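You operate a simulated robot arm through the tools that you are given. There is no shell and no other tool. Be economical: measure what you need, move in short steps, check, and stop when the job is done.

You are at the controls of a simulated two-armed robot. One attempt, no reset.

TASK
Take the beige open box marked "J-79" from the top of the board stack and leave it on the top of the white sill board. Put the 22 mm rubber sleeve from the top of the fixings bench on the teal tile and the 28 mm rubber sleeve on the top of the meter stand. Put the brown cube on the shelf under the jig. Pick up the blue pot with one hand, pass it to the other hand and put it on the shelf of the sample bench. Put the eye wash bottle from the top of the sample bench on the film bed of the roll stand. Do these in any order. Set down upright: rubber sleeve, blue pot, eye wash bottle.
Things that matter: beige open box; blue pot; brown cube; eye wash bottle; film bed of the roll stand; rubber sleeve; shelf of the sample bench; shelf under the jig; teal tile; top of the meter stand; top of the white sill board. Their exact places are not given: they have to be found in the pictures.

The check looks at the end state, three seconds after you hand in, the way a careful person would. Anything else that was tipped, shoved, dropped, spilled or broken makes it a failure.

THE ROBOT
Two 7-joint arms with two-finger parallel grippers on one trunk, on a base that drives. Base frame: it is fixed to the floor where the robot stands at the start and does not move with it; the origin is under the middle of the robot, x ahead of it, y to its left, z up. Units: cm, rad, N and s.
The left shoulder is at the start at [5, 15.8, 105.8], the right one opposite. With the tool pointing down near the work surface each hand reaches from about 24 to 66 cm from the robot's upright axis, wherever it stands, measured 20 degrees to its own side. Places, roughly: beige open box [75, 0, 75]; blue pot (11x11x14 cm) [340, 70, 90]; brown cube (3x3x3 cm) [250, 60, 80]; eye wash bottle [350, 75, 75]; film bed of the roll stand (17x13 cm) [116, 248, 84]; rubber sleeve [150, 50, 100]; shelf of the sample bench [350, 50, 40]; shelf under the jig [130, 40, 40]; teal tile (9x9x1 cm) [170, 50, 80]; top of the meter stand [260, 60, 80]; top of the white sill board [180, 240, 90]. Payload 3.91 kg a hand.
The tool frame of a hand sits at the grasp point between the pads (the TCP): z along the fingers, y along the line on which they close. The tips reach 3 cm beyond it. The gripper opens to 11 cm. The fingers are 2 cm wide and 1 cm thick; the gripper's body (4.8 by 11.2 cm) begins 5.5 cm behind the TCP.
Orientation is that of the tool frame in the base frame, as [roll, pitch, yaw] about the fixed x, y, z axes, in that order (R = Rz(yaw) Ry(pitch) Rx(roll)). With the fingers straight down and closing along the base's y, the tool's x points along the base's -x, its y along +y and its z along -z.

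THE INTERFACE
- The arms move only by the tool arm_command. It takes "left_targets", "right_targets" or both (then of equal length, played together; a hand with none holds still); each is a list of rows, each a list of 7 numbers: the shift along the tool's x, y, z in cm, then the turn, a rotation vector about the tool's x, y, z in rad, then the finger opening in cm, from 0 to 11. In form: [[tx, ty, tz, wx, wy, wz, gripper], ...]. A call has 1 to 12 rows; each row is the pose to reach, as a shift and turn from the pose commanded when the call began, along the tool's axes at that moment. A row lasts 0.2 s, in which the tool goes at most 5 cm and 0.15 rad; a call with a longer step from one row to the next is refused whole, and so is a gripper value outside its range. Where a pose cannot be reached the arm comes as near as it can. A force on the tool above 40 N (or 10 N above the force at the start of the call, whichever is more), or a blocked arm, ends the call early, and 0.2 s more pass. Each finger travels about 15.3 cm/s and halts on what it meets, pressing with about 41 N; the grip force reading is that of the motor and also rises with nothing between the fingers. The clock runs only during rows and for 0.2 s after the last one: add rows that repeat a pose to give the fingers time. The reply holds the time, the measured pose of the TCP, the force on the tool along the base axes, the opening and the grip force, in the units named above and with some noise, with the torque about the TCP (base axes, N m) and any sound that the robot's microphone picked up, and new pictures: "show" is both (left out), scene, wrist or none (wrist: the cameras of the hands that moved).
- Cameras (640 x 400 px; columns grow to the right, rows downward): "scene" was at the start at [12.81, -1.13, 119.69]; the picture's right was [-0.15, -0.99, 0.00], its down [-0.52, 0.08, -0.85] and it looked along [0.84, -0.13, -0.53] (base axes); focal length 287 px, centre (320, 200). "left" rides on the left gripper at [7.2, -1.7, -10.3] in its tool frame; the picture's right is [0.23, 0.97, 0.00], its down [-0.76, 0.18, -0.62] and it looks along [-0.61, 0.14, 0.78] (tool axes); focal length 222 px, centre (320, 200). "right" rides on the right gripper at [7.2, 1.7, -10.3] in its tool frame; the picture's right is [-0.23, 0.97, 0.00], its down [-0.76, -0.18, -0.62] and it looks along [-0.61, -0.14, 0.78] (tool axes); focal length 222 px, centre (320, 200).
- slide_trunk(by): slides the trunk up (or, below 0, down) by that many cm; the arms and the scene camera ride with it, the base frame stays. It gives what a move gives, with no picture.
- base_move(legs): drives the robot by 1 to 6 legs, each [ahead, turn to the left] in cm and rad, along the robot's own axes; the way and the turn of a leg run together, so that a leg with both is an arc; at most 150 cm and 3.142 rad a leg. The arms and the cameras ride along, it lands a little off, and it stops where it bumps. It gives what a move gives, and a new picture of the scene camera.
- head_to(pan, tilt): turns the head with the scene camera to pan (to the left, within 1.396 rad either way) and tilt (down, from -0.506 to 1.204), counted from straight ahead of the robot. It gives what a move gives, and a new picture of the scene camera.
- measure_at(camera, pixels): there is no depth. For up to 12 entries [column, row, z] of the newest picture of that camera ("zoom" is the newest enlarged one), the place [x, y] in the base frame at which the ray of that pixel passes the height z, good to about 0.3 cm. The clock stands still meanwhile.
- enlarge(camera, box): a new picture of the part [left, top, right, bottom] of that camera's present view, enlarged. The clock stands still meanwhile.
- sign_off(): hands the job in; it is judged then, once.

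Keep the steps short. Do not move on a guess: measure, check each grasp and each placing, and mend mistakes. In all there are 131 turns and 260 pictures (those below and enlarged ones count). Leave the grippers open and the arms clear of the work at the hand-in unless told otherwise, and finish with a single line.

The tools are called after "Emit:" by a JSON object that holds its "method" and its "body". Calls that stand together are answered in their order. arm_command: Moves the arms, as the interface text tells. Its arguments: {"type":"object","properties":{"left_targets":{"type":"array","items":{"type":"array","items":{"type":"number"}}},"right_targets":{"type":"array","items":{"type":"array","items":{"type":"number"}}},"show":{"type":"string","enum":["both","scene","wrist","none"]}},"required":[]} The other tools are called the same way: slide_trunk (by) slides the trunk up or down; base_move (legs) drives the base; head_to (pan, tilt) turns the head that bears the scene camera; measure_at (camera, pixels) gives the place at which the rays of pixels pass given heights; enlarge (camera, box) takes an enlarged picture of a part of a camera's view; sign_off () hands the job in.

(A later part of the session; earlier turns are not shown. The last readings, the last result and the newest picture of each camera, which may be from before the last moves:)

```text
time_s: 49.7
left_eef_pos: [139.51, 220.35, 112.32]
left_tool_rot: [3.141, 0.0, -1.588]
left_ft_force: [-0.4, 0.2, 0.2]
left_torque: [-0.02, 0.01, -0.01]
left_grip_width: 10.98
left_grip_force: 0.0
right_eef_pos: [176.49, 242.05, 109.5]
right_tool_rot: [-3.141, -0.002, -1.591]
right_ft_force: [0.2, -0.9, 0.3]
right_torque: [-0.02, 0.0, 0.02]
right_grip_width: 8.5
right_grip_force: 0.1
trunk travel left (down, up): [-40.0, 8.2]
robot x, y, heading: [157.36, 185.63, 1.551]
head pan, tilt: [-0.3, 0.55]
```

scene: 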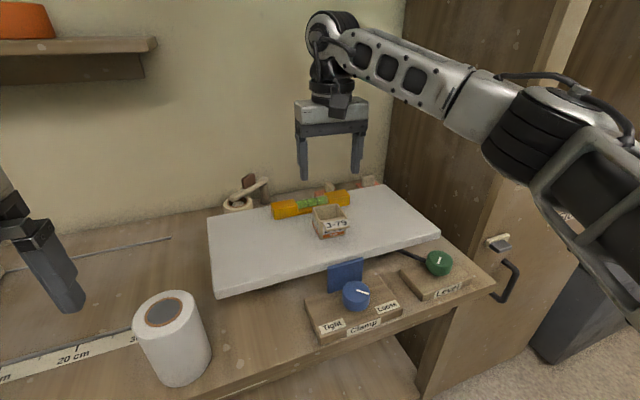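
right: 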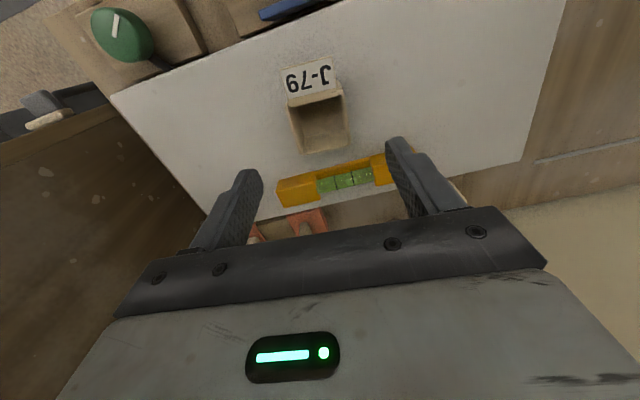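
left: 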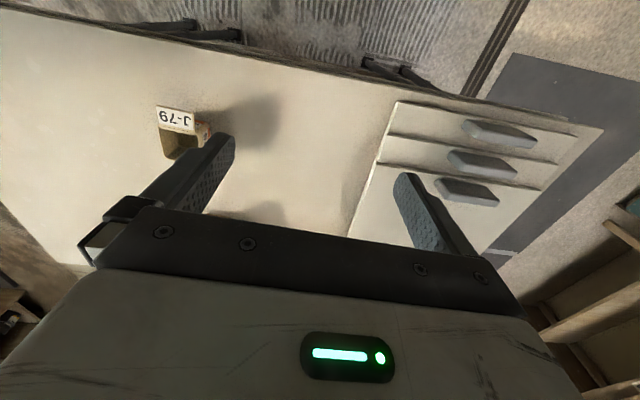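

The box stands upright on the sill board. I'll pull the right hand back and look left at the roll stand for later.

Emit:
{"method": "arm_command", "body": {"right_targets": [[0, 0, -2, 0, 0, 0, 11], [4.5, 0, -3, 0, 0, 0, 11], [9, 0, -3, 0, 0, 0, 11], [13.5, 0, -3, 0, 0, 0, 11], [18, 0, -3, 0, 0, 0, 11], [21, 0, -3, 0, 0, 0, 11]], "show": "none"}}

Emit:
{"method": "head_to", "body": {"pan": 0.6, "tilt": 0.55}}

Emit:
{"method": "enlarge", "body": {"camera": "left", "box": [320, 150, 640, 400]}}

```text
time_s: 51.1
left_eef_pos: [139.48, 220.3, 112.32]
left_tool_rot: [3.141, 0.0, -1.589]
left_ft_force: [-0.5, -0.6, -0.6]
left_torque: [0.03, -0.01, 0.02]
left_grip_width: 11.02
left_grip_force: 0.1
right_eef_pos: [176.32, 220.77, 112.55]
right_tool_rot: [-3.141, 0.0, -1.59]
right_ft_force: [-0.2, -0.1, -0.1]
right_torque: [0.03, -0.01, -0.01]
right_grip_width: 11.01
right_grip_force: 0.2
trunk travel left (down, up): [-40.0, 8.2]
robot x, y, heading: [157.42, 185.58, 1.552]
head pan, tilt: [-0.3, 0.55]
```

```text
time_s: 52.3
left_eef_pos: [139.52, 220.35, 112.3]
left_tool_rot: [3.141, 0.002, -1.588]
left_ft_force: [0.3, 0.3, -0.1]
left_torque: [-0.01, 0.0, 0.01]
left_grip_width: 11.0
left_grip_force: 0.1
right_eef_pos: [176.16, 220.94, 112.37]
right_tool_rot: [-3.14, 0.001, -1.59]
right_ft_force: [0.9, 0.3, -0.4]
right_torque: [-0.01, 0.0, 0.01]
right_grip_width: 11.01
right_grip_force: 0.0
trunk travel left (down, up): [-40.0, 8.2]
robot x, y, heading: [157.12, 185.91, 1.552]
head pan, tilt: [0.6, 0.55]
```

scene: 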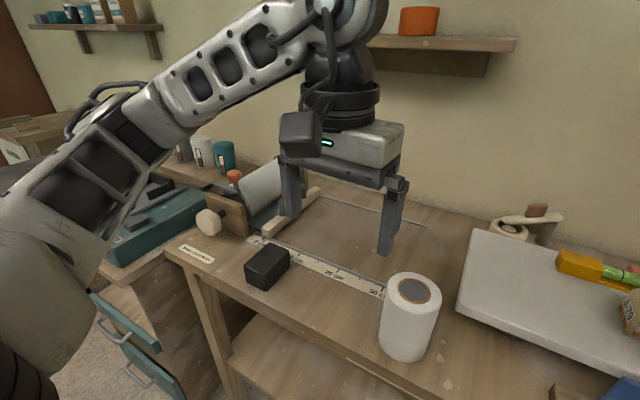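

```text
1.60 times, centred on (480, 275) of left
```

zoom: 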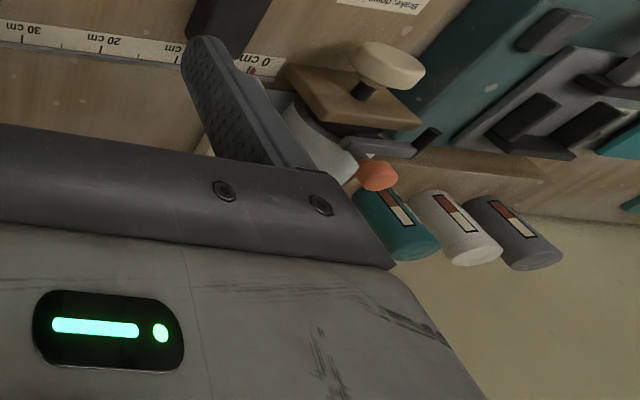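

I'll back away from the bench and turn around to the centre counter on the other side of the aisle.

Emit:
{"method": "base_move", "body": {"legs": [[-38, 0], [0, -1.56], [0, -1.56]]}}

Emit:
{"method": "head_to", "body": {"pan": 0.0, "tilt": 0.5}}

```text
time_s: 62.3
left_eef_pos: [176.42, 114.05, 112.27]
left_tool_rot: [3.141, -0.001, 1.607]
left_ft_force: [-0.1, 0.3, 0.2]
left_torque: [-0.02, -0.01, 0.02]
left_grip_width: 11.01
left_grip_force: 0.2
right_eef_pos: [139.6, 111.51, 112.39]
right_tool_rot: [-3.141, 0.001, 1.606]
right_ft_force: [0.1, 0.0, 0.6]
right_torque: [0.01, -0.04, 0.02]
right_grip_width: 11.0
right_grip_force: 0.1
trunk travel left (down, up): [-40.0, 8.2]
robot x, y, heading: [156.65, 147.41, -1.538]
head pan, tilt: [0.6, 0.55]
```

scene: 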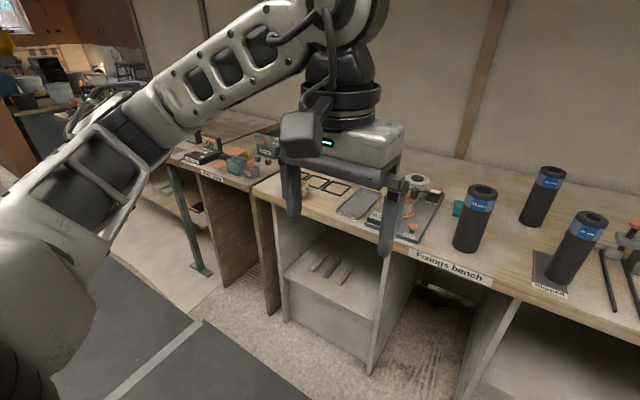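

```text
time_s: 63.3
left_eef_pos: [176.36, 114.07, 112.28]
left_tool_rot: [3.141, -0.002, 1.607]
left_ft_force: [0.3, -0.8, 0.0]
left_torque: [0.0, 0.01, 0.01]
left_grip_width: 11.0
left_grip_force: 0.0
right_eef_pos: [139.56, 111.47, 112.34]
right_tool_rot: [-3.141, 0.0, 1.608]
right_ft_force: [0.0, -0.1, 0.5]
right_torque: [0.02, -0.02, 0.04]
right_grip_width: 11.0
right_grip_force: 0.1
trunk travel left (down, up): [-40.0, 8.2]
robot x, y, heading: [156.75, 147.62, -1.531]
head pan, tilt: [0.0, 0.499]
```

scene: 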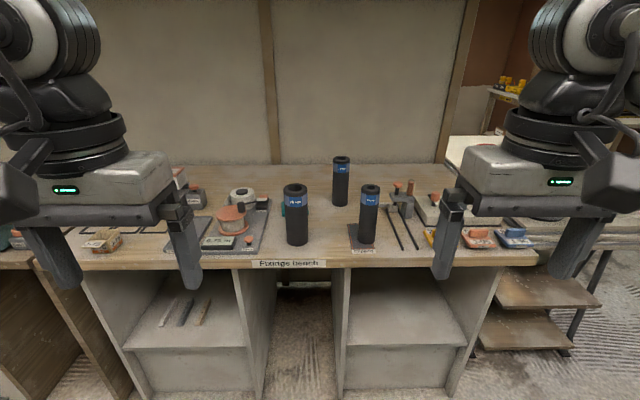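

This is the fixings bench with three dark sleeves. I'll enlarge to read their labels and see the tile and the jig.

Emit:
{"method": "enlarge", "body": {"camera": "scene", "box": [250, 140, 410, 260]}}

Emit:
{"method": "measure_at", "body": {"camera": "zoom", "pixels": [[320, 200, 90]]}}

Emit:
{"method": "enlarge", "body": {"camera": "scene", "box": [70, 160, 290, 270]}}

Emit:
{"method": "enlarge", "body": {"camera": "scene", "box": [370, 160, 590, 270]}}

```text
3.33 times, centred on (330, 200) of scene
```

zoom: 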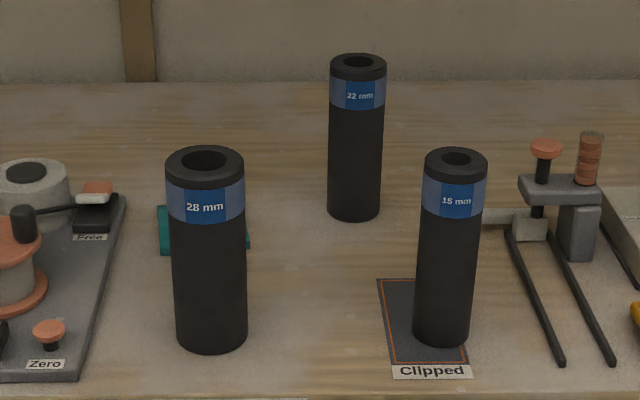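

```text
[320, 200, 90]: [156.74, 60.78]
```

```text
2.91 times, centred on (180, 215) of scene
```

zoom: 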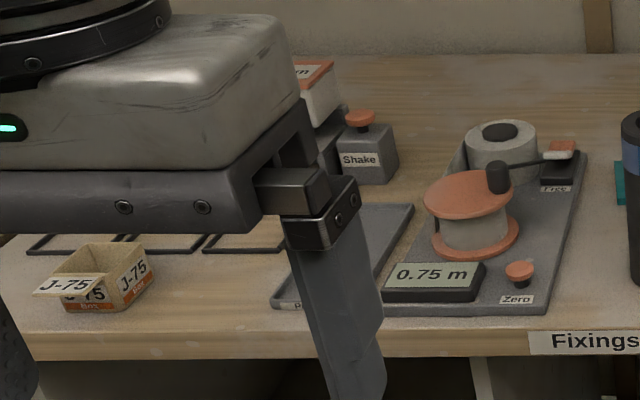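

```text
2.91 times, centred on (480, 215) of scene
```

zoom: 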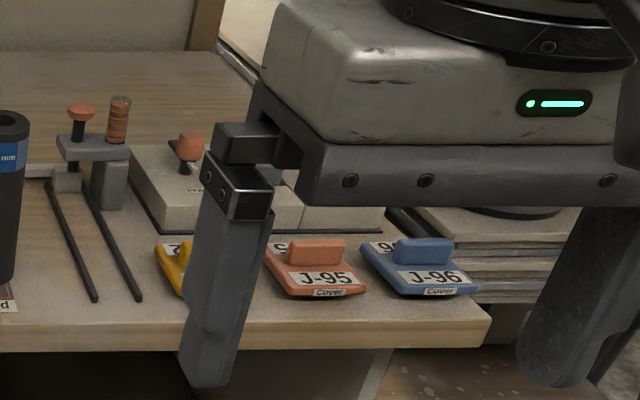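

The 28 mm sleeve is at the front, the 22 mm behind, the 15 mm (clipped) to its right, and the teal tile just behind the 28 mm. I'll measure now and again after driving ahead for parallax.

Emit:
{"method": "measure_at", "body": {"camera": "scene", "pixels": [[297, 244, 80], [297, 244, 90], [340, 206, 80], [340, 206, 90], [366, 243, 80], [366, 243, 90], [320, 268, 80], [320, 268, 90], [295.5, 189, 90], [295.5, 189, 100]]}}

Emit:
{"method": "base_move", "body": {"legs": [[20, 0]]}}

```text
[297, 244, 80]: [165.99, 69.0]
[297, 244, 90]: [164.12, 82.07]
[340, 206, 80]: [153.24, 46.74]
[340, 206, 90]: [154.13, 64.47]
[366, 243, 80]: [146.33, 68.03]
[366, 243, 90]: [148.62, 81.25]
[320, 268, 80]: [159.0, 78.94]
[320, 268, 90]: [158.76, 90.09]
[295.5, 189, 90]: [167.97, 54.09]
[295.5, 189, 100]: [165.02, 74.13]
```

```text
time_s: 64.9
left_eef_pos: [177.06, 94.12, 112.32]
left_tool_rot: [-3.142, -0.001, 1.607]
left_ft_force: [0.0, -0.9, 0.4]
left_torque: [0.01, 0.01, 0.04]
left_grip_width: 11.0
left_grip_force: 0.1
right_eef_pos: [140.42, 91.47, 112.38]
right_tool_rot: [-3.141, 0.001, 1.607]
right_ft_force: [0.1, -0.6, -0.5]
right_torque: [0.0, -0.02, -0.01]
right_grip_width: 11.01
right_grip_force: 0.1
trunk travel left (down, up): [-40.0, 8.2]
robot x, y, heading: [157.16, 127.7, -1.532]
head pan, tilt: [0.0, 0.499]
```

scene: 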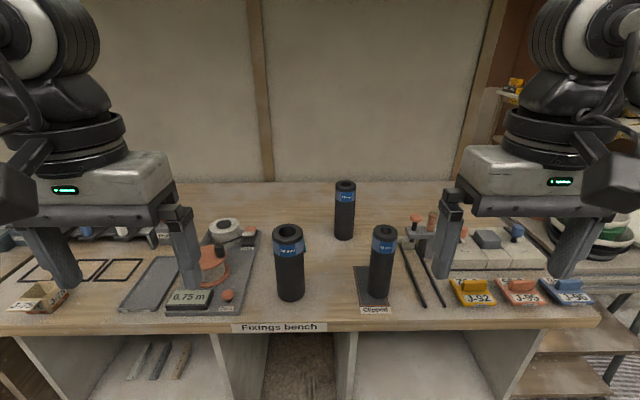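

Emit:
{"method": "measure_at", "body": {"camera": "scene", "pixels": [[291, 299, 80], [291, 299, 90], [343, 239, 80], [343, 239, 90], [380, 297, 80], [380, 297, 90], [289, 230, 90], [289, 230, 100], [345, 185, 90], [345, 185, 100], [384, 230, 100], [320, 331, 80]]}}

Emit:
{"method": "enlarge", "body": {"camera": "scene", "box": [250, 170, 410, 310]}}

```text
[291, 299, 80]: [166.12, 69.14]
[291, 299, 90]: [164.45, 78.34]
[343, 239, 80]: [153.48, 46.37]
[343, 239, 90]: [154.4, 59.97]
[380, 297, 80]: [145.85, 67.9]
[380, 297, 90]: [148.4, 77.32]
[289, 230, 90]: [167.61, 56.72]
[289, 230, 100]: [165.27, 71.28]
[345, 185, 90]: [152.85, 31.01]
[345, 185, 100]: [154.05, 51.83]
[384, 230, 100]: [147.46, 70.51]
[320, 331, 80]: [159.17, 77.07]
```

```text
2.86 times, centred on (330, 240) of scene
```

zoom: 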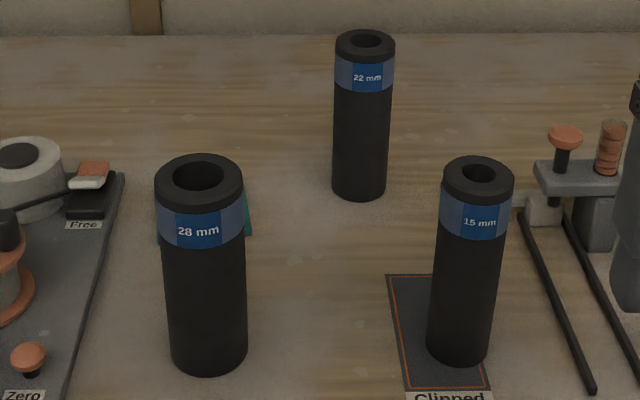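

The bench top is at z≈80. The 28 mm sleeve is about 6.6 cm wide and 15 cm tall at (166,65.5), the 22 mm at (153.5,43.7). I'll drive 14 cm nearer.

Emit:
{"method": "base_move", "body": {"legs": [[14, 0]]}}

Emit:
{"method": "enlarge", "body": {"camera": "left", "box": [0, 0, 640, 400]}}

Emit:
{"method": "enlarge", "body": {"camera": "right", "box": [0, 0, 640, 400]}}

```text
time_s: 66.2
left_eef_pos: [177.52, 80.28, 112.35]
left_tool_rot: [3.141, 0.0, 1.607]
left_ft_force: [0.2, -0.2, 0.4]
left_torque: [0.03, 0.02, 0.0]
left_grip_width: 11.0
left_grip_force: 0.2
right_eef_pos: [140.83, 77.7, 112.42]
right_tool_rot: [-3.142, 0.0, 1.607]
right_ft_force: [0.6, -0.7, -0.1]
right_torque: [0.01, -0.01, 0.0]
right_grip_width: 10.99
right_grip_force: 0.1
trunk travel left (down, up): [-40.0, 8.2]
robot x, y, heading: [158.07, 113.71, -1.534]
head pan, tilt: [0.0, 0.499]
```

scene: 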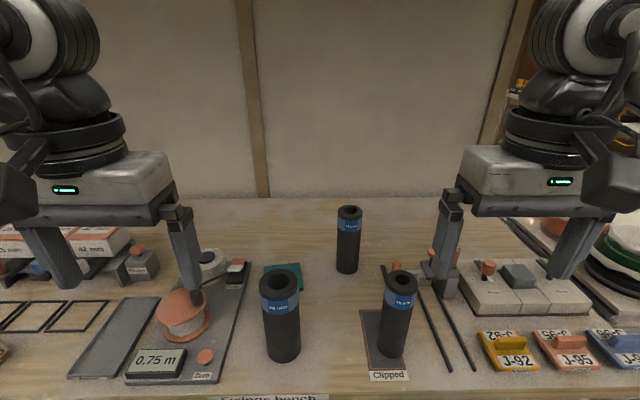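

```text
1.00 times, centred on (320, 200) of left (not enlarged: the box is as wide or as high as the picture)
```

zoom: 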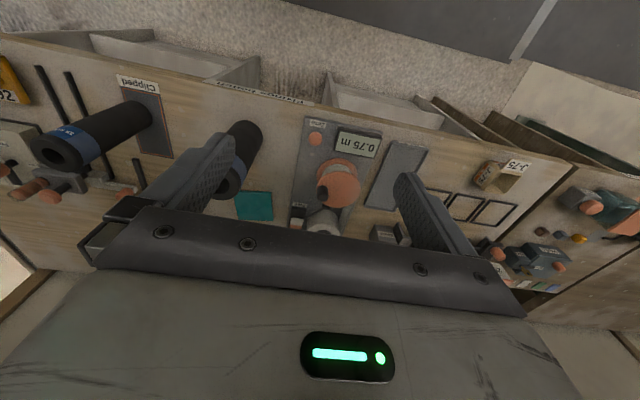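

```text
1.00 times, centred on (320, 200) of right (not enlarged: the box is as wide or as high as the picture)
```

zoom: 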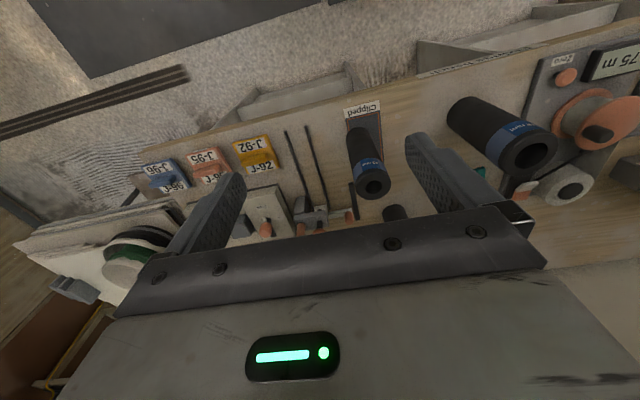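

Emit:
{"method": "measure_at", "body": {"camera": "left", "pixels": [[235, 193, 81], [272, 192, 81], [273, 220, 81], [239, 222, 81], [242, 122, 80], [262, 135, 80]]}}

Emit:
{"method": "measure_at", "body": {"camera": "scene", "pixels": [[301, 262, 81], [264, 265, 81], [283, 360, 80], [267, 352, 80], [300, 352, 80], [347, 273, 80], [349, 212, 95], [279, 281, 95], [393, 356, 80], [210, 383, 80], [240, 300, 81]]}}

Emit:
{"method": "measure_at", "body": {"camera": "right", "pixels": [[533, 150, 95], [373, 185, 95], [396, 210, 95]]}}

```text
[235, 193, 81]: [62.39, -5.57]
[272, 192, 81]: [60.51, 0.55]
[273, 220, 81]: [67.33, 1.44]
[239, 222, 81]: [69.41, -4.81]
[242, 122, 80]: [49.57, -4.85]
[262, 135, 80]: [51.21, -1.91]
```

```text
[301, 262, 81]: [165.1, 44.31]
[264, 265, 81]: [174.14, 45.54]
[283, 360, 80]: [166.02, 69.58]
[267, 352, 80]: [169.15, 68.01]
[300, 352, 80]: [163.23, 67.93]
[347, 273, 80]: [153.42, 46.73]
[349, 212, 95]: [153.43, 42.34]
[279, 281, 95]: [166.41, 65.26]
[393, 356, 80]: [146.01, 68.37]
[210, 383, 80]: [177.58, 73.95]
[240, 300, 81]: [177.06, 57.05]
```

```text
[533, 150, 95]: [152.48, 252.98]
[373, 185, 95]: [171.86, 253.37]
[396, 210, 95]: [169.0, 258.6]
```

The 28 mm sleeve is centred at (166.3,65.4) with its top at 95, the tile near (169,49.4). I'll bring the left hand over the sleeve at a safe height.

Emit:
{"method": "arm_command", "body": {"left_targets": [[-3.5, -2.5, 1, 0, 0, 0, 11], [-7, -5, 2, 0, 0, 0, 11], [-10.5, -7.5, 3, 0, 0, 0, 11], [-14.5, -9.8, 4, 0, 0, 0, 11], [-14.5, -11.8, 7, 0, 0, 0, 11], [-14.5, -11.8, 7, 0, 0, 0, 11]]}}

```text
time_s: 67.6
left_eef_pos: [166.2, 65.41, 105.17]
left_tool_rot: [3.141, 0.001, 1.606]
left_ft_force: [-0.7, -1.0, 0.3]
left_torque: [0.02, 0.02, -0.01]
left_grip_width: 10.99
left_grip_force: 0.1
right_eef_pos: [140.73, 77.87, 112.48]
right_tool_rot: [-3.141, 0.001, 1.605]
right_ft_force: [0.3, -0.1, -0.7]
right_torque: [-0.01, -0.01, -0.01]
right_grip_width: 11.0
right_grip_force: 0.2
trunk travel left (down, up): [-40.0, 8.2]
robot x, y, heading: [158.31, 113.68, -1.535]
head pan, tilt: [0.0, 0.499]
```

scene: 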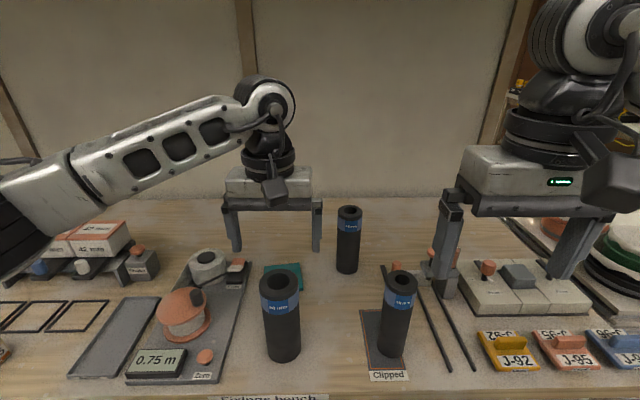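
left: 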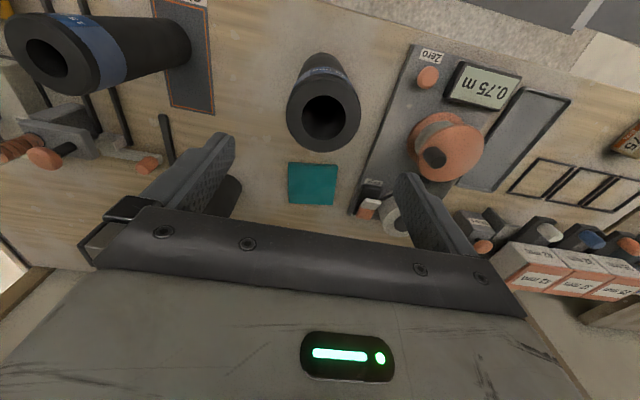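

Emit:
{"method": "measure_at", "body": {"camera": "left", "pixels": [[323, 113, 95], [287, 112, 95], [358, 112, 95], [288, 163, 81], [337, 164, 81], [335, 206, 81], [288, 205, 81], [48, 62, 95], [225, 195, 95], [322, 58, 80]]}}

```text
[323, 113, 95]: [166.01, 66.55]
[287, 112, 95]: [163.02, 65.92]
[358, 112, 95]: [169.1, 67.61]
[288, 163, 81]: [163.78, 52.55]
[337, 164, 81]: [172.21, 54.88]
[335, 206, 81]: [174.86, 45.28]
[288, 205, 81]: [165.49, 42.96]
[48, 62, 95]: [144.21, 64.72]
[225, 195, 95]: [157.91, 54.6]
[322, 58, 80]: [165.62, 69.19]
```

Both cameras agree within 1 cm on the centre (166.1,65.9). I'll descend to z 90.5 and close.

Emit:
{"method": "arm_command", "body": {"left_targets": [[0.5, -0.1, 4.5, 0, 0, 0, 11], [0.5, -0.1, 9, 0, 0, 0, 11], [0.5, -0.1, 13, 0, 0, 0, 11], [0.5, -0.1, 14.7, 0, 0, 0, 11], [0.5, -0.1, 14.7, 0, 0, 0, 11], [0.5, -0.1, 14.7, 0, 0, 0, 8], [0.5, -0.1, 14.7, 0, 0, 0, 6], [0.5, -0.1, 14.7, 0, 0, 0, 5], [0.5, -0.1, 14.7, 0, 0, 0, 5]]}}

```text
time_s: 68.8
left_eef_pos: [165.99, 65.69, 91.49]
left_tool_rot: [-3.133, 0.018, 1.607]
left_ft_force: [3.1, 4.3, 20.0]
left_torque: [0.27, -0.23, -0.02]
left_grip_width: 10.98
left_grip_force: 0.1
right_eef_pos: [140.75, 77.88, 112.59]
right_tool_rot: [-3.141, 0.002, 1.605]
right_ft_force: [0.0, 0.3, 1.5]
right_torque: [-0.01, 0.02, 0.02]
right_grip_width: 11.0
right_grip_force: 0.1
trunk travel left (down, up): [-40.0, 8.2]
robot x, y, heading: [157.98, 113.98, -1.534]
head pan, tilt: [0.0, 0.499]
stopped in row 5 (left hand): the force on the tool passed its limit at 45 N (the readings are from after the stop); the commanded pose is now the measured one
```

scene: 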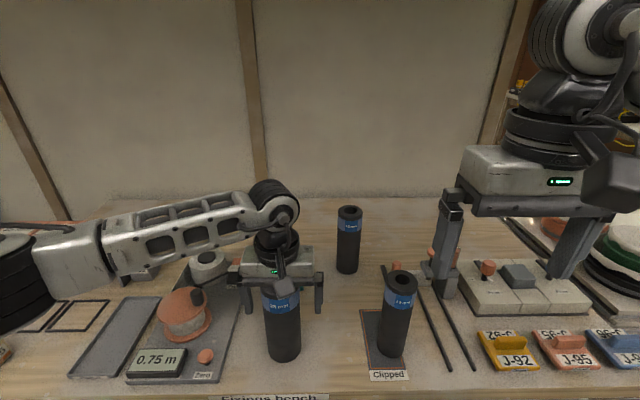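
left: 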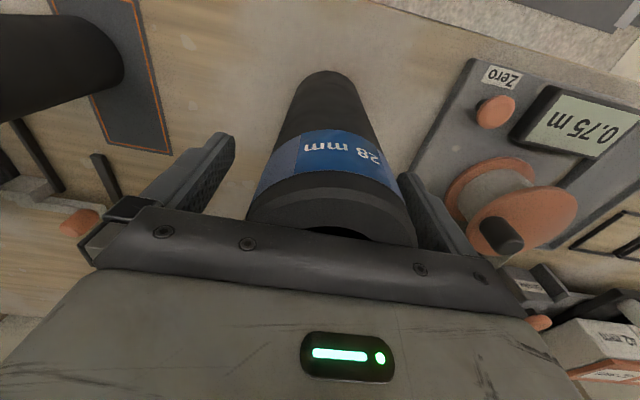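

The palm touched the sleeve top (at about 97), and the sleeve is still standing. I'll raise 1 cm, square the hand, and close.

Emit:
{"method": "arm_command", "body": {"left_targets": [[0.2, 0, -1.0, -0.009, 0.018, 0, 11], [0.2, 0, -1.0, -0.009, 0.018, 0, 11], [0.2, 0, -1.0, -0.009, 0.018, 0, 8], [0.2, 0, -1.0, -0.009, 0.018, 0, 6], [0.2, 0, -1.0, -0.009, 0.018, 0, 5], [0.2, 0, -1.0, -0.009, 0.018, 0, 5]]}}

```text
time_s: 70.2
left_eef_pos: [166.02, 65.74, 92.16]
left_tool_rot: [3.139, -0.007, 1.608]
left_ft_force: [0.9, 0.2, 0.3]
left_torque: [0.03, 0.02, 0.01]
left_grip_width: 6.14
left_grip_force: 40.4
right_eef_pos: [140.8, 77.87, 112.38]
right_tool_rot: [-3.141, -0.001, 1.607]
right_ft_force: [-0.2, -0.1, 0.0]
right_torque: [-0.01, -0.02, 0.01]
right_grip_width: 10.99
right_grip_force: 0.0
trunk travel left (down, up): [-40.0, 8.2]
robot x, y, heading: [157.71, 113.74, -1.54]
head pan, tilt: [0.0, 0.499]
```

scene: 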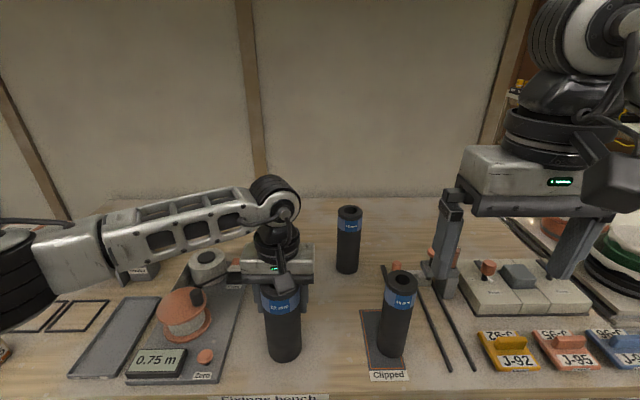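
left: 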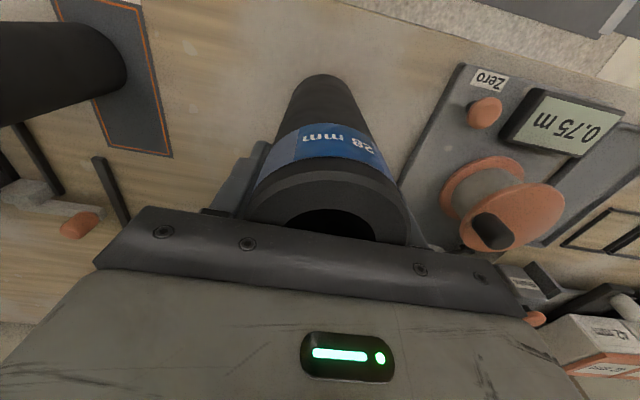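

Held at 6.14 cm. I'll lift 22 cm and retract the left hand to the side.

Emit:
{"method": "arm_command", "body": {"left_targets": [[0, 0, -4, 0, 0, 0, 5], [0, 0, -8.5, 0, 0, 0, 5], [0, 0, -13, 0, 0, 0, 5], [0, 0, -17.5, 0, 0, 0, 5], [0, 0, -22, 0, 0, 0, 5], [3, 3, -23, 0, 0, 0, 5], [6, 6, -24, 0, 0, 0, 5], [9, 9, -24, 0, 0, 0, 5], [12, 12, -24, 0, 0, 0, 5], [15, 15, -24, 0, 0, 0, 5], [15, 15, -24, 0, 0, 0, 5]]}}

```text
time_s: 72.5
left_eef_pos: [180.21, 81.31, 116.3]
left_tool_rot: [3.138, -0.008, 1.607]
left_ft_force: [-0.2, 0.0, 0.1]
left_torque: [-0.02, -0.05, -0.03]
left_grip_width: 6.11
left_grip_force: 41.5
right_eef_pos: [140.85, 77.91, 112.54]
right_tool_rot: [-3.141, -0.001, 1.605]
right_ft_force: [-0.6, 0.2, -0.5]
right_torque: [0.03, -0.03, 0.0]
right_grip_width: 11.02
right_grip_force: 0.0
trunk travel left (down, up): [-40.0, 8.2]
robot x, y, heading: [157.84, 113.97, -1.535]
head pan, tilt: [0.0, 0.499]
```

scene: 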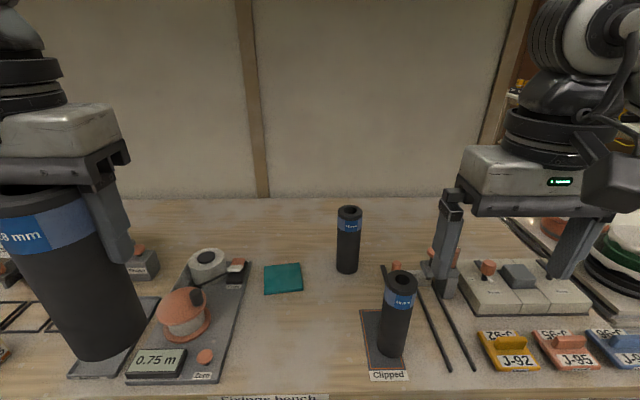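
left: 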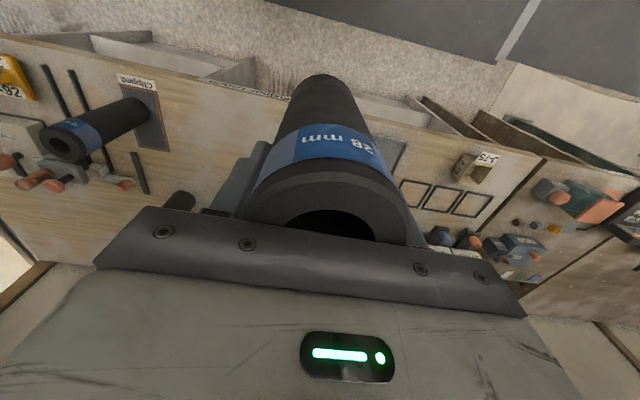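

The tile and the 22 mm sleeve are in plain view. I'll measure again and creep 6 cm nearer, since the 22 mm sleeve is far back.

Emit:
{"method": "base_move", "body": {"legs": [[6, 0]]}}

Emit:
{"method": "enlarge", "body": {"camera": "scene", "box": [230, 210, 390, 330]}}

Emit:
{"method": "enlarge", "body": {"camera": "right", "box": [300, 80, 640, 300]}}

```text
time_s: 73.5
left_eef_pos: [180.38, 75.31, 116.35]
left_tool_rot: [3.137, -0.007, 1.607]
left_ft_force: [0.3, -0.5, -1.2]
left_torque: [0.01, 0.01, -0.01]
left_grip_width: 6.1
left_grip_force: 40.8
right_eef_pos: [140.94, 71.81, 112.37]
right_tool_rot: [3.142, 0.001, 1.606]
right_ft_force: [0.1, 1.5, -0.4]
right_torque: [0.05, 0.0, -0.01]
right_grip_width: 10.99
right_grip_force: 0.1
trunk travel left (down, up): [-40.0, 8.2]
robot x, y, heading: [158.13, 107.62, -1.535]
head pan, tilt: [0.0, 0.499]
```

scene: 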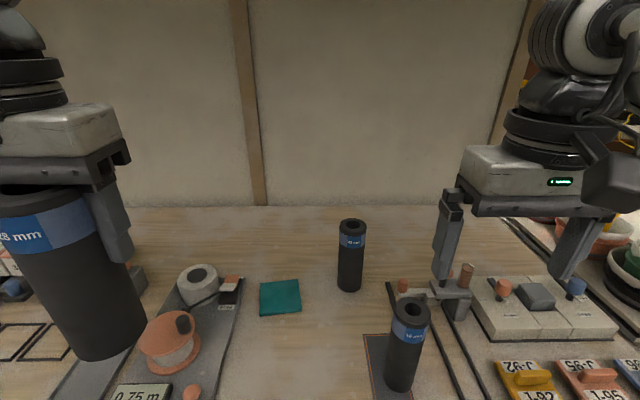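

```text
3.33 times, centred on (310, 270) of scene
```

zoom: 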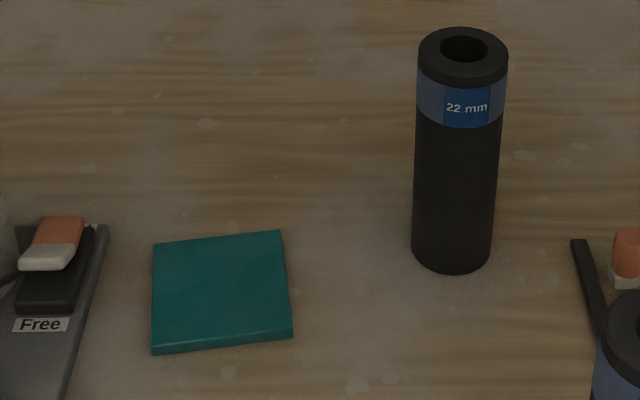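

```text
1.82 times, centred on (470, 190) of right
```

zoom: 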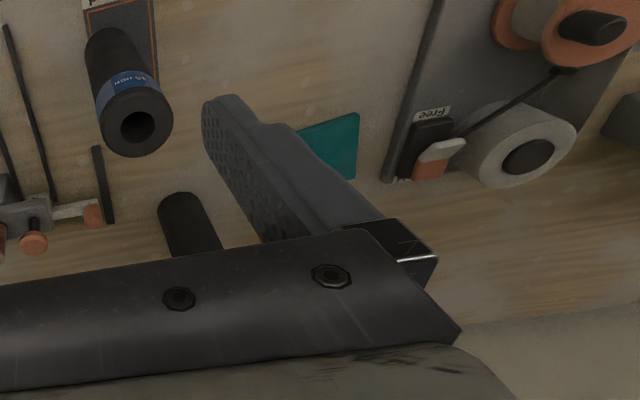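

Emit:
{"method": "measure_at", "body": {"camera": "scene", "pixels": [[259.9, 282.9, 81], [298, 279.3, 81], [301, 311, 81], [259.6, 313, 81], [349.6, 291.9, 80], [337.5, 284, 80], [361.5, 284, 80], [353, 222, 96], [353, 222, 97], [339.5, 222, 96], [366.5, 222, 96]]}}

```text
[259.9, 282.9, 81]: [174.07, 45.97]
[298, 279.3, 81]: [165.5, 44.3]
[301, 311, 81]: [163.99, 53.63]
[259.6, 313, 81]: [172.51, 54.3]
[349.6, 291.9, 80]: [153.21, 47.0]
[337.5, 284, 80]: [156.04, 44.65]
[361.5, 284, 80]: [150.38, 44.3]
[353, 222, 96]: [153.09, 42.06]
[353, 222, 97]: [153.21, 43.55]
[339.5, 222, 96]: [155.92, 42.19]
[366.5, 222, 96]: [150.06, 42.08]
```

The tile centre is (169,49.5); the 22 mm sleeve is at (153.2,44.2) with its top at 97. I'll move the right hand over it, tilted 0.3 rad forward for reach.

Emit:
{"method": "arm_command", "body": {"right_targets": [[-4, 1.6, 0, 0, -0.15, 0, 11], [-8, 3.2, 0, 0, -0.3, 0, 11], [-12, 4.8, 0, 0, -0.3, 0, 11], [-16, 6.4, 0, 0, -0.3, 0, 11], [-20, 8.0, 1, 0, -0.3, 0, 11], [-24, 9.6, 3, 0, -0.3, 0, 11], [-28, 11.3, 5.5, 0, -0.3, 0, 11], [-28, 11.3, 5.5, 0, -0.3, 0, 11]]}}

```text
refused: row 7 steps farther than a row can; nothing moved
```

Emit:
{"method": "arm_command", "body": {"right_targets": [[-4, 1.6, 0, 0, -0.15, 0, 11], [-8, 3.2, 0, 0, -0.3, 0, 11], [-12, 4.8, 0, 0, -0.3, 0, 11], [-16, 6.4, 1, 0, -0.3, 0, 11], [-20, 8.0, 2, 0, -0.3, 0, 11], [-24, 9.6, 3.5, 0, -0.3, 0, 11], [-28, 11.3, 5.0, 0, -0.3, 0, 11], [-28, 11.3, 5.0, 0, -0.3, 0, 11]]}}

```text
time_s: 75.3
left_eef_pos: [180.3, 75.36, 116.41]
left_tool_rot: [3.139, -0.006, 1.608]
left_ft_force: [0.7, 0.6, -0.1]
left_torque: [0.05, 0.0, 0.03]
left_grip_width: 6.11
left_grip_force: 41.2
right_eef_pos: [153.08, 44.13, 107.32]
right_tool_rot: [3.141, 0.3, 1.607]
right_ft_force: [-0.3, 0.8, -0.5]
right_torque: [0.0, 0.03, 0.03]
right_grip_width: 11.0
right_grip_force: 0.1
trunk travel left (down, up): [-40.0, 8.2]
robot x, y, heading: [158.0, 108.02, -1.533]
head pan, tilt: [0.0, 0.499]
```

scene: 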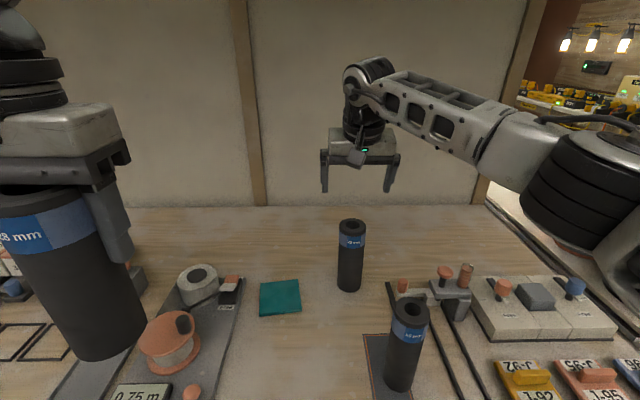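
right: 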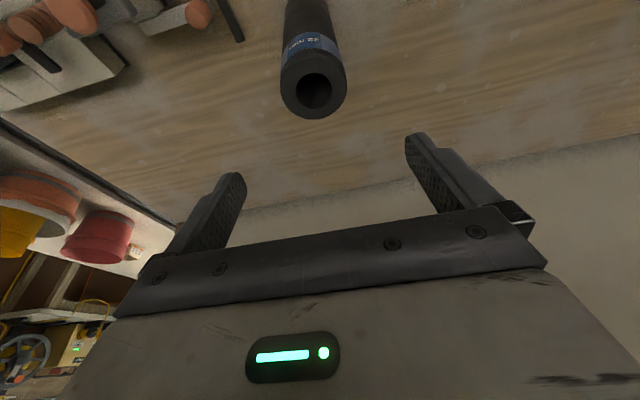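

Emit:
{"method": "measure_at", "body": {"camera": "right", "pixels": [[314, 88, 97], [281, 85, 97], [346, 75, 97]]}}

```text
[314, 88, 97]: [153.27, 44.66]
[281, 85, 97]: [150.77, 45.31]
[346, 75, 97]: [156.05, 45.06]
```

Both cameras put the 22 mm sleeve at (153.3,44.5). I'll descend vertically 14.4 cm and close.

Emit:
{"method": "arm_command", "body": {"right_targets": [[1.6, 0.2, 4.2, 0, 0, 0, 11], [2.9, 0.2, 8.5, 0, 0, 0, 11], [4.1, 0.2, 12.3, 0, 0, 0, 11], [4.5, 0.2, 13.7, 0, 0, 0, 11], [4.5, 0.2, 13.7, 0, 0, 0, 11], [4.5, 0.2, 13.7, 0, 0, 0, 8], [4.5, 0.2, 13.7, 0, 0, 0, 6], [4.5, 0.2, 13.7, 0, 0, 0, 4], [4.5, 0.2, 13.7, 0, 0, 0, 4], [4.5, 0.2, 13.7, 0, 0, 0, 4]]}}

```text
time_s: 77.5
left_eef_pos: [180.5, 75.27, 116.45]
left_tool_rot: [3.139, -0.006, 1.607]
left_ft_force: [-0.8, 0.6, -0.3]
left_torque: [-0.02, 0.0, -0.04]
left_grip_width: 6.11
left_grip_force: 41.3
right_eef_pos: [153.43, 44.55, 93.03]
right_tool_rot: [-3.141, 0.301, 1.608]
right_ft_force: [-1.2, -0.2, -0.3]
right_torque: [-0.01, 0.03, 0.03]
right_grip_width: 5.51
right_grip_force: 40.6
trunk travel left (down, up): [-40.0, 8.2]
robot x, y, heading: [157.72, 108.28, -1.537]
head pan, tilt: [0.0, 0.499]
```

scene: 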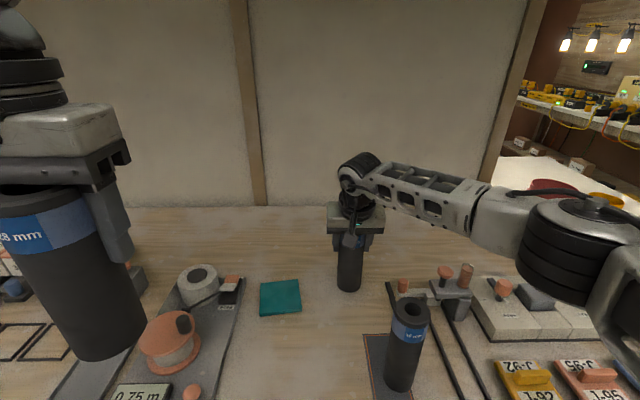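
right: 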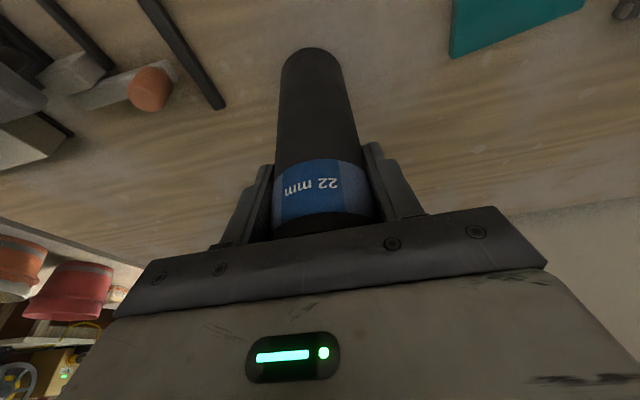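

Held at 5.51 cm. I'll lift 5 cm and carry it over the tile at (169,49.5).

Emit:
{"method": "arm_command", "body": {"right_targets": [[-0.75, 0, -2.4, 0, 0, 0, 4], [-1.48, 0, -4.78, 0, 0, 0, 4], [-0.4, 4, -5.1, 0, 0, 0, 4], [0.7, 8, -5.45, 0, 0, 0, 4], [1.8, 12, -5.8, 0, 0, 0, 4], [2.75, 15.76, -6.09, 0, 0, 0, 4], [2.75, 15.76, -6.09, 0, 0, 0, 4]]}}

Emit:
{"method": "enlarge", "body": {"camera": "scene", "box": [220, 200, 380, 330]}}

```text
time_s: 79.1
left_eef_pos: [180.4, 75.34, 116.34]
left_tool_rot: [3.138, -0.007, 1.607]
left_ft_force: [0.8, -0.5, -0.2]
left_torque: [0.0, -0.01, 0.02]
left_grip_width: 6.07
left_grip_force: 40.5
right_eef_pos: [169.13, 49.38, 98.16]
right_tool_rot: [3.141, 0.3, 1.605]
right_ft_force: [0.3, -0.3, 0.5]
right_torque: [0.01, -0.01, 0.01]
right_grip_width: 5.54
right_grip_force: 41.5
trunk travel left (down, up): [-40.0, 8.2]
robot x, y, heading: [158.24, 108.44, -1.542]
head pan, tilt: [0.0, 0.499]
```

scene: 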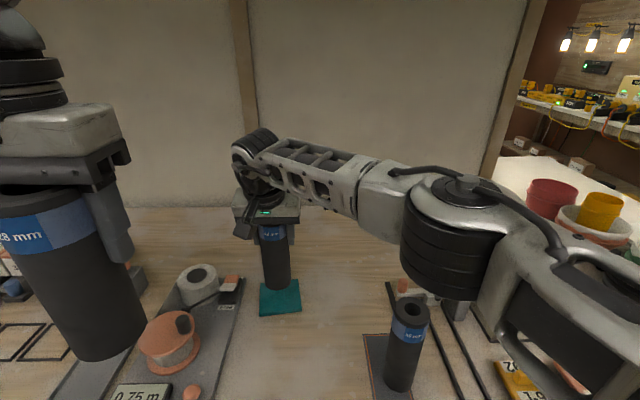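
right: 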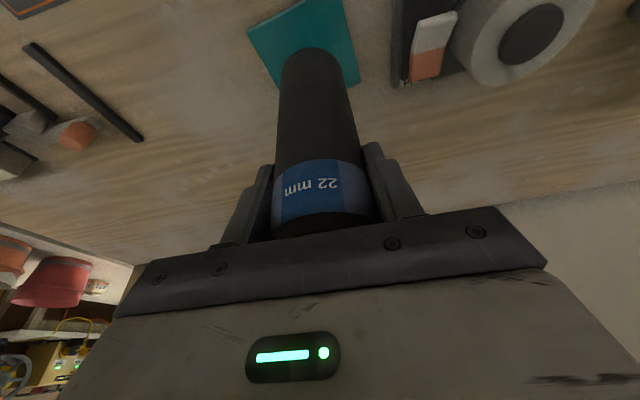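

```text
3.08 times, centred on (300, 265) of scene
```

zoom: 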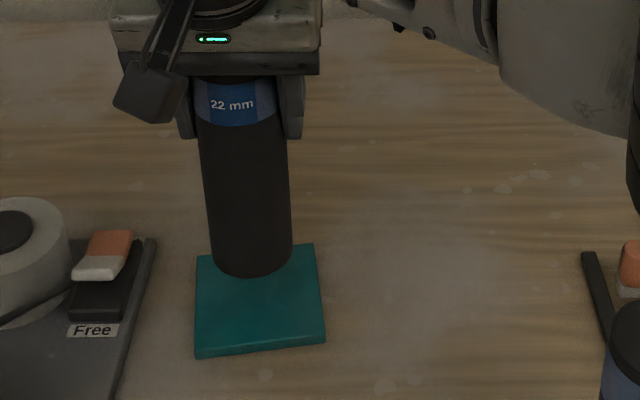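

It's well aligned over the tile. I'll lower it in steps to contact.

Emit:
{"method": "arm_command", "body": {"right_targets": [[0.6, 0, 1.9, 0, 0, 0, 4], [1.0, 0, 3.25, 0, 0, 0, 4], [1.12, 0, 3.63, 0, 0, 0, 4], [1.21, 0, 3.92, 0, 0, 0, 4]], "show": "none"}}

Emit:
{"method": "enlarge", "body": {"camera": "scene", "box": [220, 210, 380, 340]}}

```text
time_s: 80.1
left_eef_pos: [180.44, 75.28, 116.4]
left_tool_rot: [3.138, -0.005, 1.607]
left_ft_force: [1.0, 0.0, -0.6]
left_torque: [0.0, -0.01, -0.01]
left_grip_width: 6.08
left_grip_force: 40.8
right_eef_pos: [169.09, 49.55, 93.82]
right_tool_rot: [3.141, 0.303, 1.606]
right_ft_force: [-0.2, -0.4, 3.3]
right_torque: [0.13, 0.06, -0.01]
right_grip_width: 5.53
right_grip_force: 40.9
trunk travel left (down, up): [-40.0, 8.2]
robot x, y, heading: [158.0, 108.06, -1.536]
head pan, tilt: [0.0, 0.499]
```

```text
3.08 times, centred on (300, 275) of scene
```

zoom: 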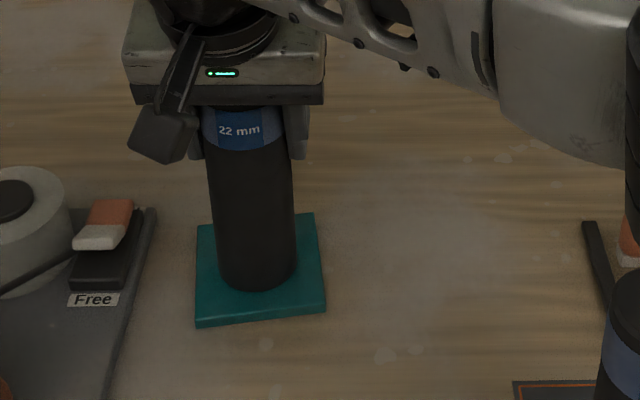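

It has touched lightly (3 N) and sits centred on the tile. I'll open and rise straight up.

Emit:
{"method": "arm_command", "body": {"right_targets": [[0, 0, 0, 0, 0, 0, 6.5], [0, 0, 0, 0, 0, 0, 9], [0, 0, 0, 0, 0, 0, 10], [-1.2, 0, -3.8, 0, 0, 0, 10], [-2.5, 0, -8.1, 0, 0, 0, 10], [-3.8, 0, -12.4, 0, 0, 0, 10], [-4.7, 0, -15.3, 0, 0, 0, 10]], "show": "scene"}}

```text
time_s: 81.7
left_eef_pos: [180.49, 75.34, 116.4]
left_tool_rot: [3.138, -0.007, 1.607]
left_ft_force: [0.2, 0.4, 0.2]
left_torque: [-0.01, 0.0, -0.03]
left_grip_width: 6.1
left_grip_force: 40.6
right_eef_pos: [169.13, 49.84, 109.97]
right_tool_rot: [3.139, 0.304, 1.606]
right_ft_force: [-0.3, 0.2, -0.9]
right_torque: [0.01, -0.01, 0.01]
right_grip_width: 10.02
right_grip_force: 0.1
trunk travel left (down, up): [-40.0, 8.2]
robot x, y, heading: [158.17, 107.8, -1.534]
head pan, tilt: [0.0, 0.499]
```

scene: 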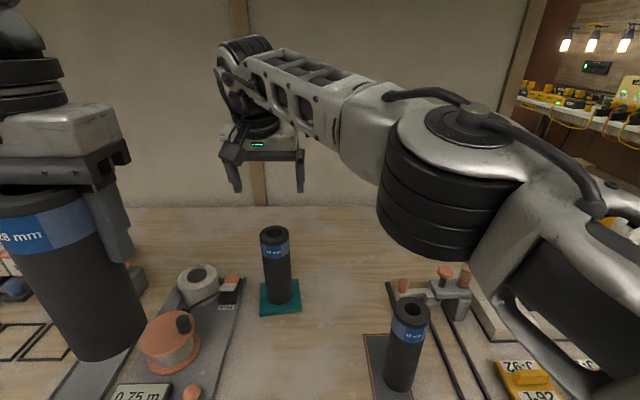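

The 22 mm sleeve stands upright on the tile. I'll retract the right hand and straighten it.

Emit:
{"method": "arm_command", "body": {"right_targets": [[2.7, -3.4, -0.9, 0, 0.04, 0, 10], [5.5, -6.8, -1.7, 0, 0.08, 0, 10], [8.2, -10.2, -2.6, 0, 0.12, 0, 10], [11, -13.7, -3.4, 0, 0.16, 0, 10], [13.7, -17.1, -4.3, 0, 0.2, 0, 10], [16.5, -20.5, -5.1, 0, 0.25, 0, 10], [19.2, -24, -6, 0, 0.3, 0, 10], [22, -27.4, -6.8, 0, 0.3, 0, 10]], "show": "none"}}

Emit:
{"method": "base_move", "body": {"legs": [[-35, 0]]}}

Emit:
{"method": "head_to", "body": {"pan": 0.9, "tilt": 0.4}}

Emit:
{"method": "head_to", "body": {"pan": -0.25, "tilt": 0.75}}

```text
time_s: 83.5
left_eef_pos: [180.39, 75.42, 116.35]
left_tool_rot: [3.139, -0.005, 1.607]
left_ft_force: [0.4, 0.0, -0.7]
left_torque: [0.01, 0.01, 0.02]
left_grip_width: 6.08
left_grip_force: 40.8
right_eef_pos: [140.68, 71.61, 110.31]
right_tool_rot: [-3.141, 0.001, 1.606]
right_ft_force: [0.3, -0.6, 0.2]
right_torque: [0.01, -0.01, 0.02]
right_grip_width: 9.99
right_grip_force: 0.1
trunk travel left (down, up): [-40.0, 8.2]
robot x, y, heading: [157.8, 108.21, -1.537]
head pan, tilt: [0.0, 0.499]
```

```text
time_s: 85.8
left_eef_pos: [179.17, 110.13, 116.33]
left_tool_rot: [3.138, -0.005, 1.602]
left_ft_force: [0.8, 0.7, 0.3]
left_torque: [-0.01, 0.01, -0.01]
left_grip_width: 6.07
left_grip_force: 40.5
right_eef_pos: [139.6, 106.31, 110.35]
right_tool_rot: [-3.14, 0.002, 1.604]
right_ft_force: [0.0, 0.4, -0.2]
right_torque: [-0.01, 0.03, 0.05]
right_grip_width: 9.99
right_grip_force: 0.1
trunk travel left (down, up): [-40.0, 8.2]
robot x, y, heading: [157.03, 142.72, -1.54]
head pan, tilt: [0.0, 0.499]
```

scene: 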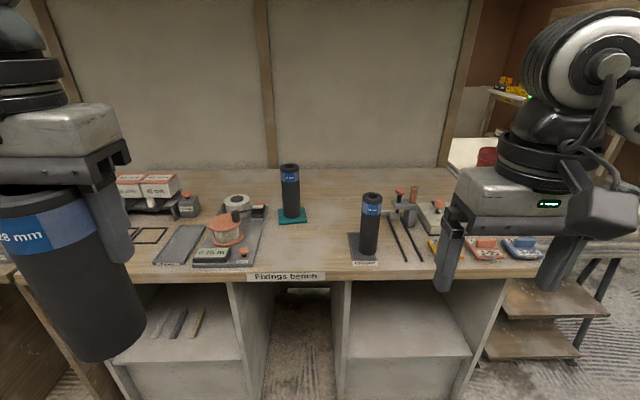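

```text
time_s: 87.0
left_eef_pos: [179.29, 110.04, 116.43]
left_tool_rot: [3.139, -0.005, 1.606]
left_ft_force: [-0.3, -0.3, 0.5]
left_torque: [0.0, 0.01, 0.02]
left_grip_width: 6.06
left_grip_force: 41.2
right_eef_pos: [139.46, 106.15, 110.24]
right_tool_rot: [3.142, -0.001, 1.605]
right_ft_force: [-0.1, -0.5, 0.1]
right_torque: [0.03, 0.01, -0.01]
right_grip_width: 9.98
right_grip_force: 0.1
trunk travel left (down, up): [-40.0, 8.2]
robot x, y, heading: [156.73, 142.53, -1.542]
head pan, tilt: [0.901, 0.4]
```

scene: 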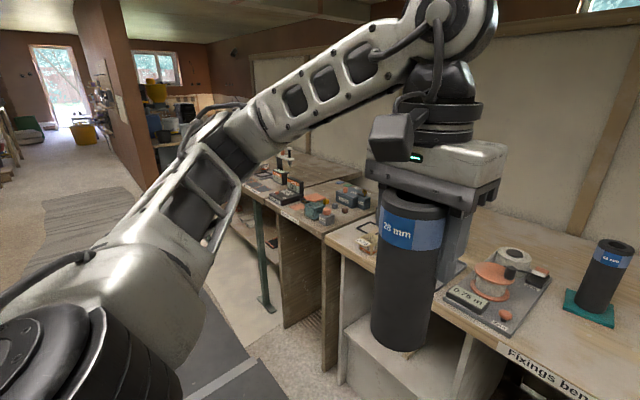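

```text
time_s: 88.3
left_eef_pos: [179.18, 110.08, 116.44]
left_tool_rot: [3.138, -0.005, 1.603]
left_ft_force: [0.1, -0.3, 0.2]
left_torque: [-0.03, -0.02, 0.01]
left_grip_width: 6.03
left_grip_force: 41.1
right_eef_pos: [139.49, 106.26, 110.33]
right_tool_rot: [-3.14, 0.0, 1.604]
right_ft_force: [0.2, -0.7, -0.5]
right_torque: [-0.01, -0.04, -0.02]
right_grip_width: 10.0
right_grip_force: 0.0
trunk travel left (down, up): [-40.0, 8.2]
robot x, y, heading: [156.95, 142.85, -1.541]
head pan, tilt: [-0.25, 0.75]
```

scene: 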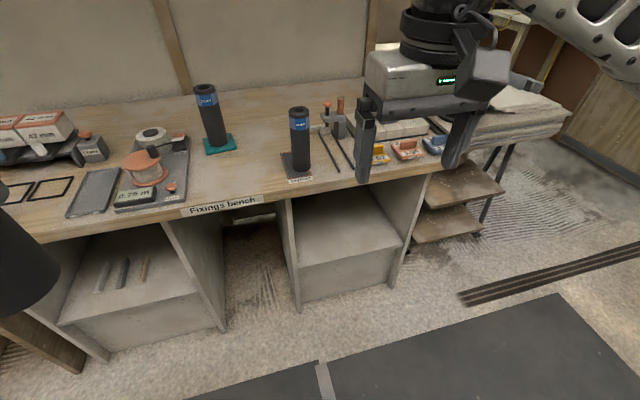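

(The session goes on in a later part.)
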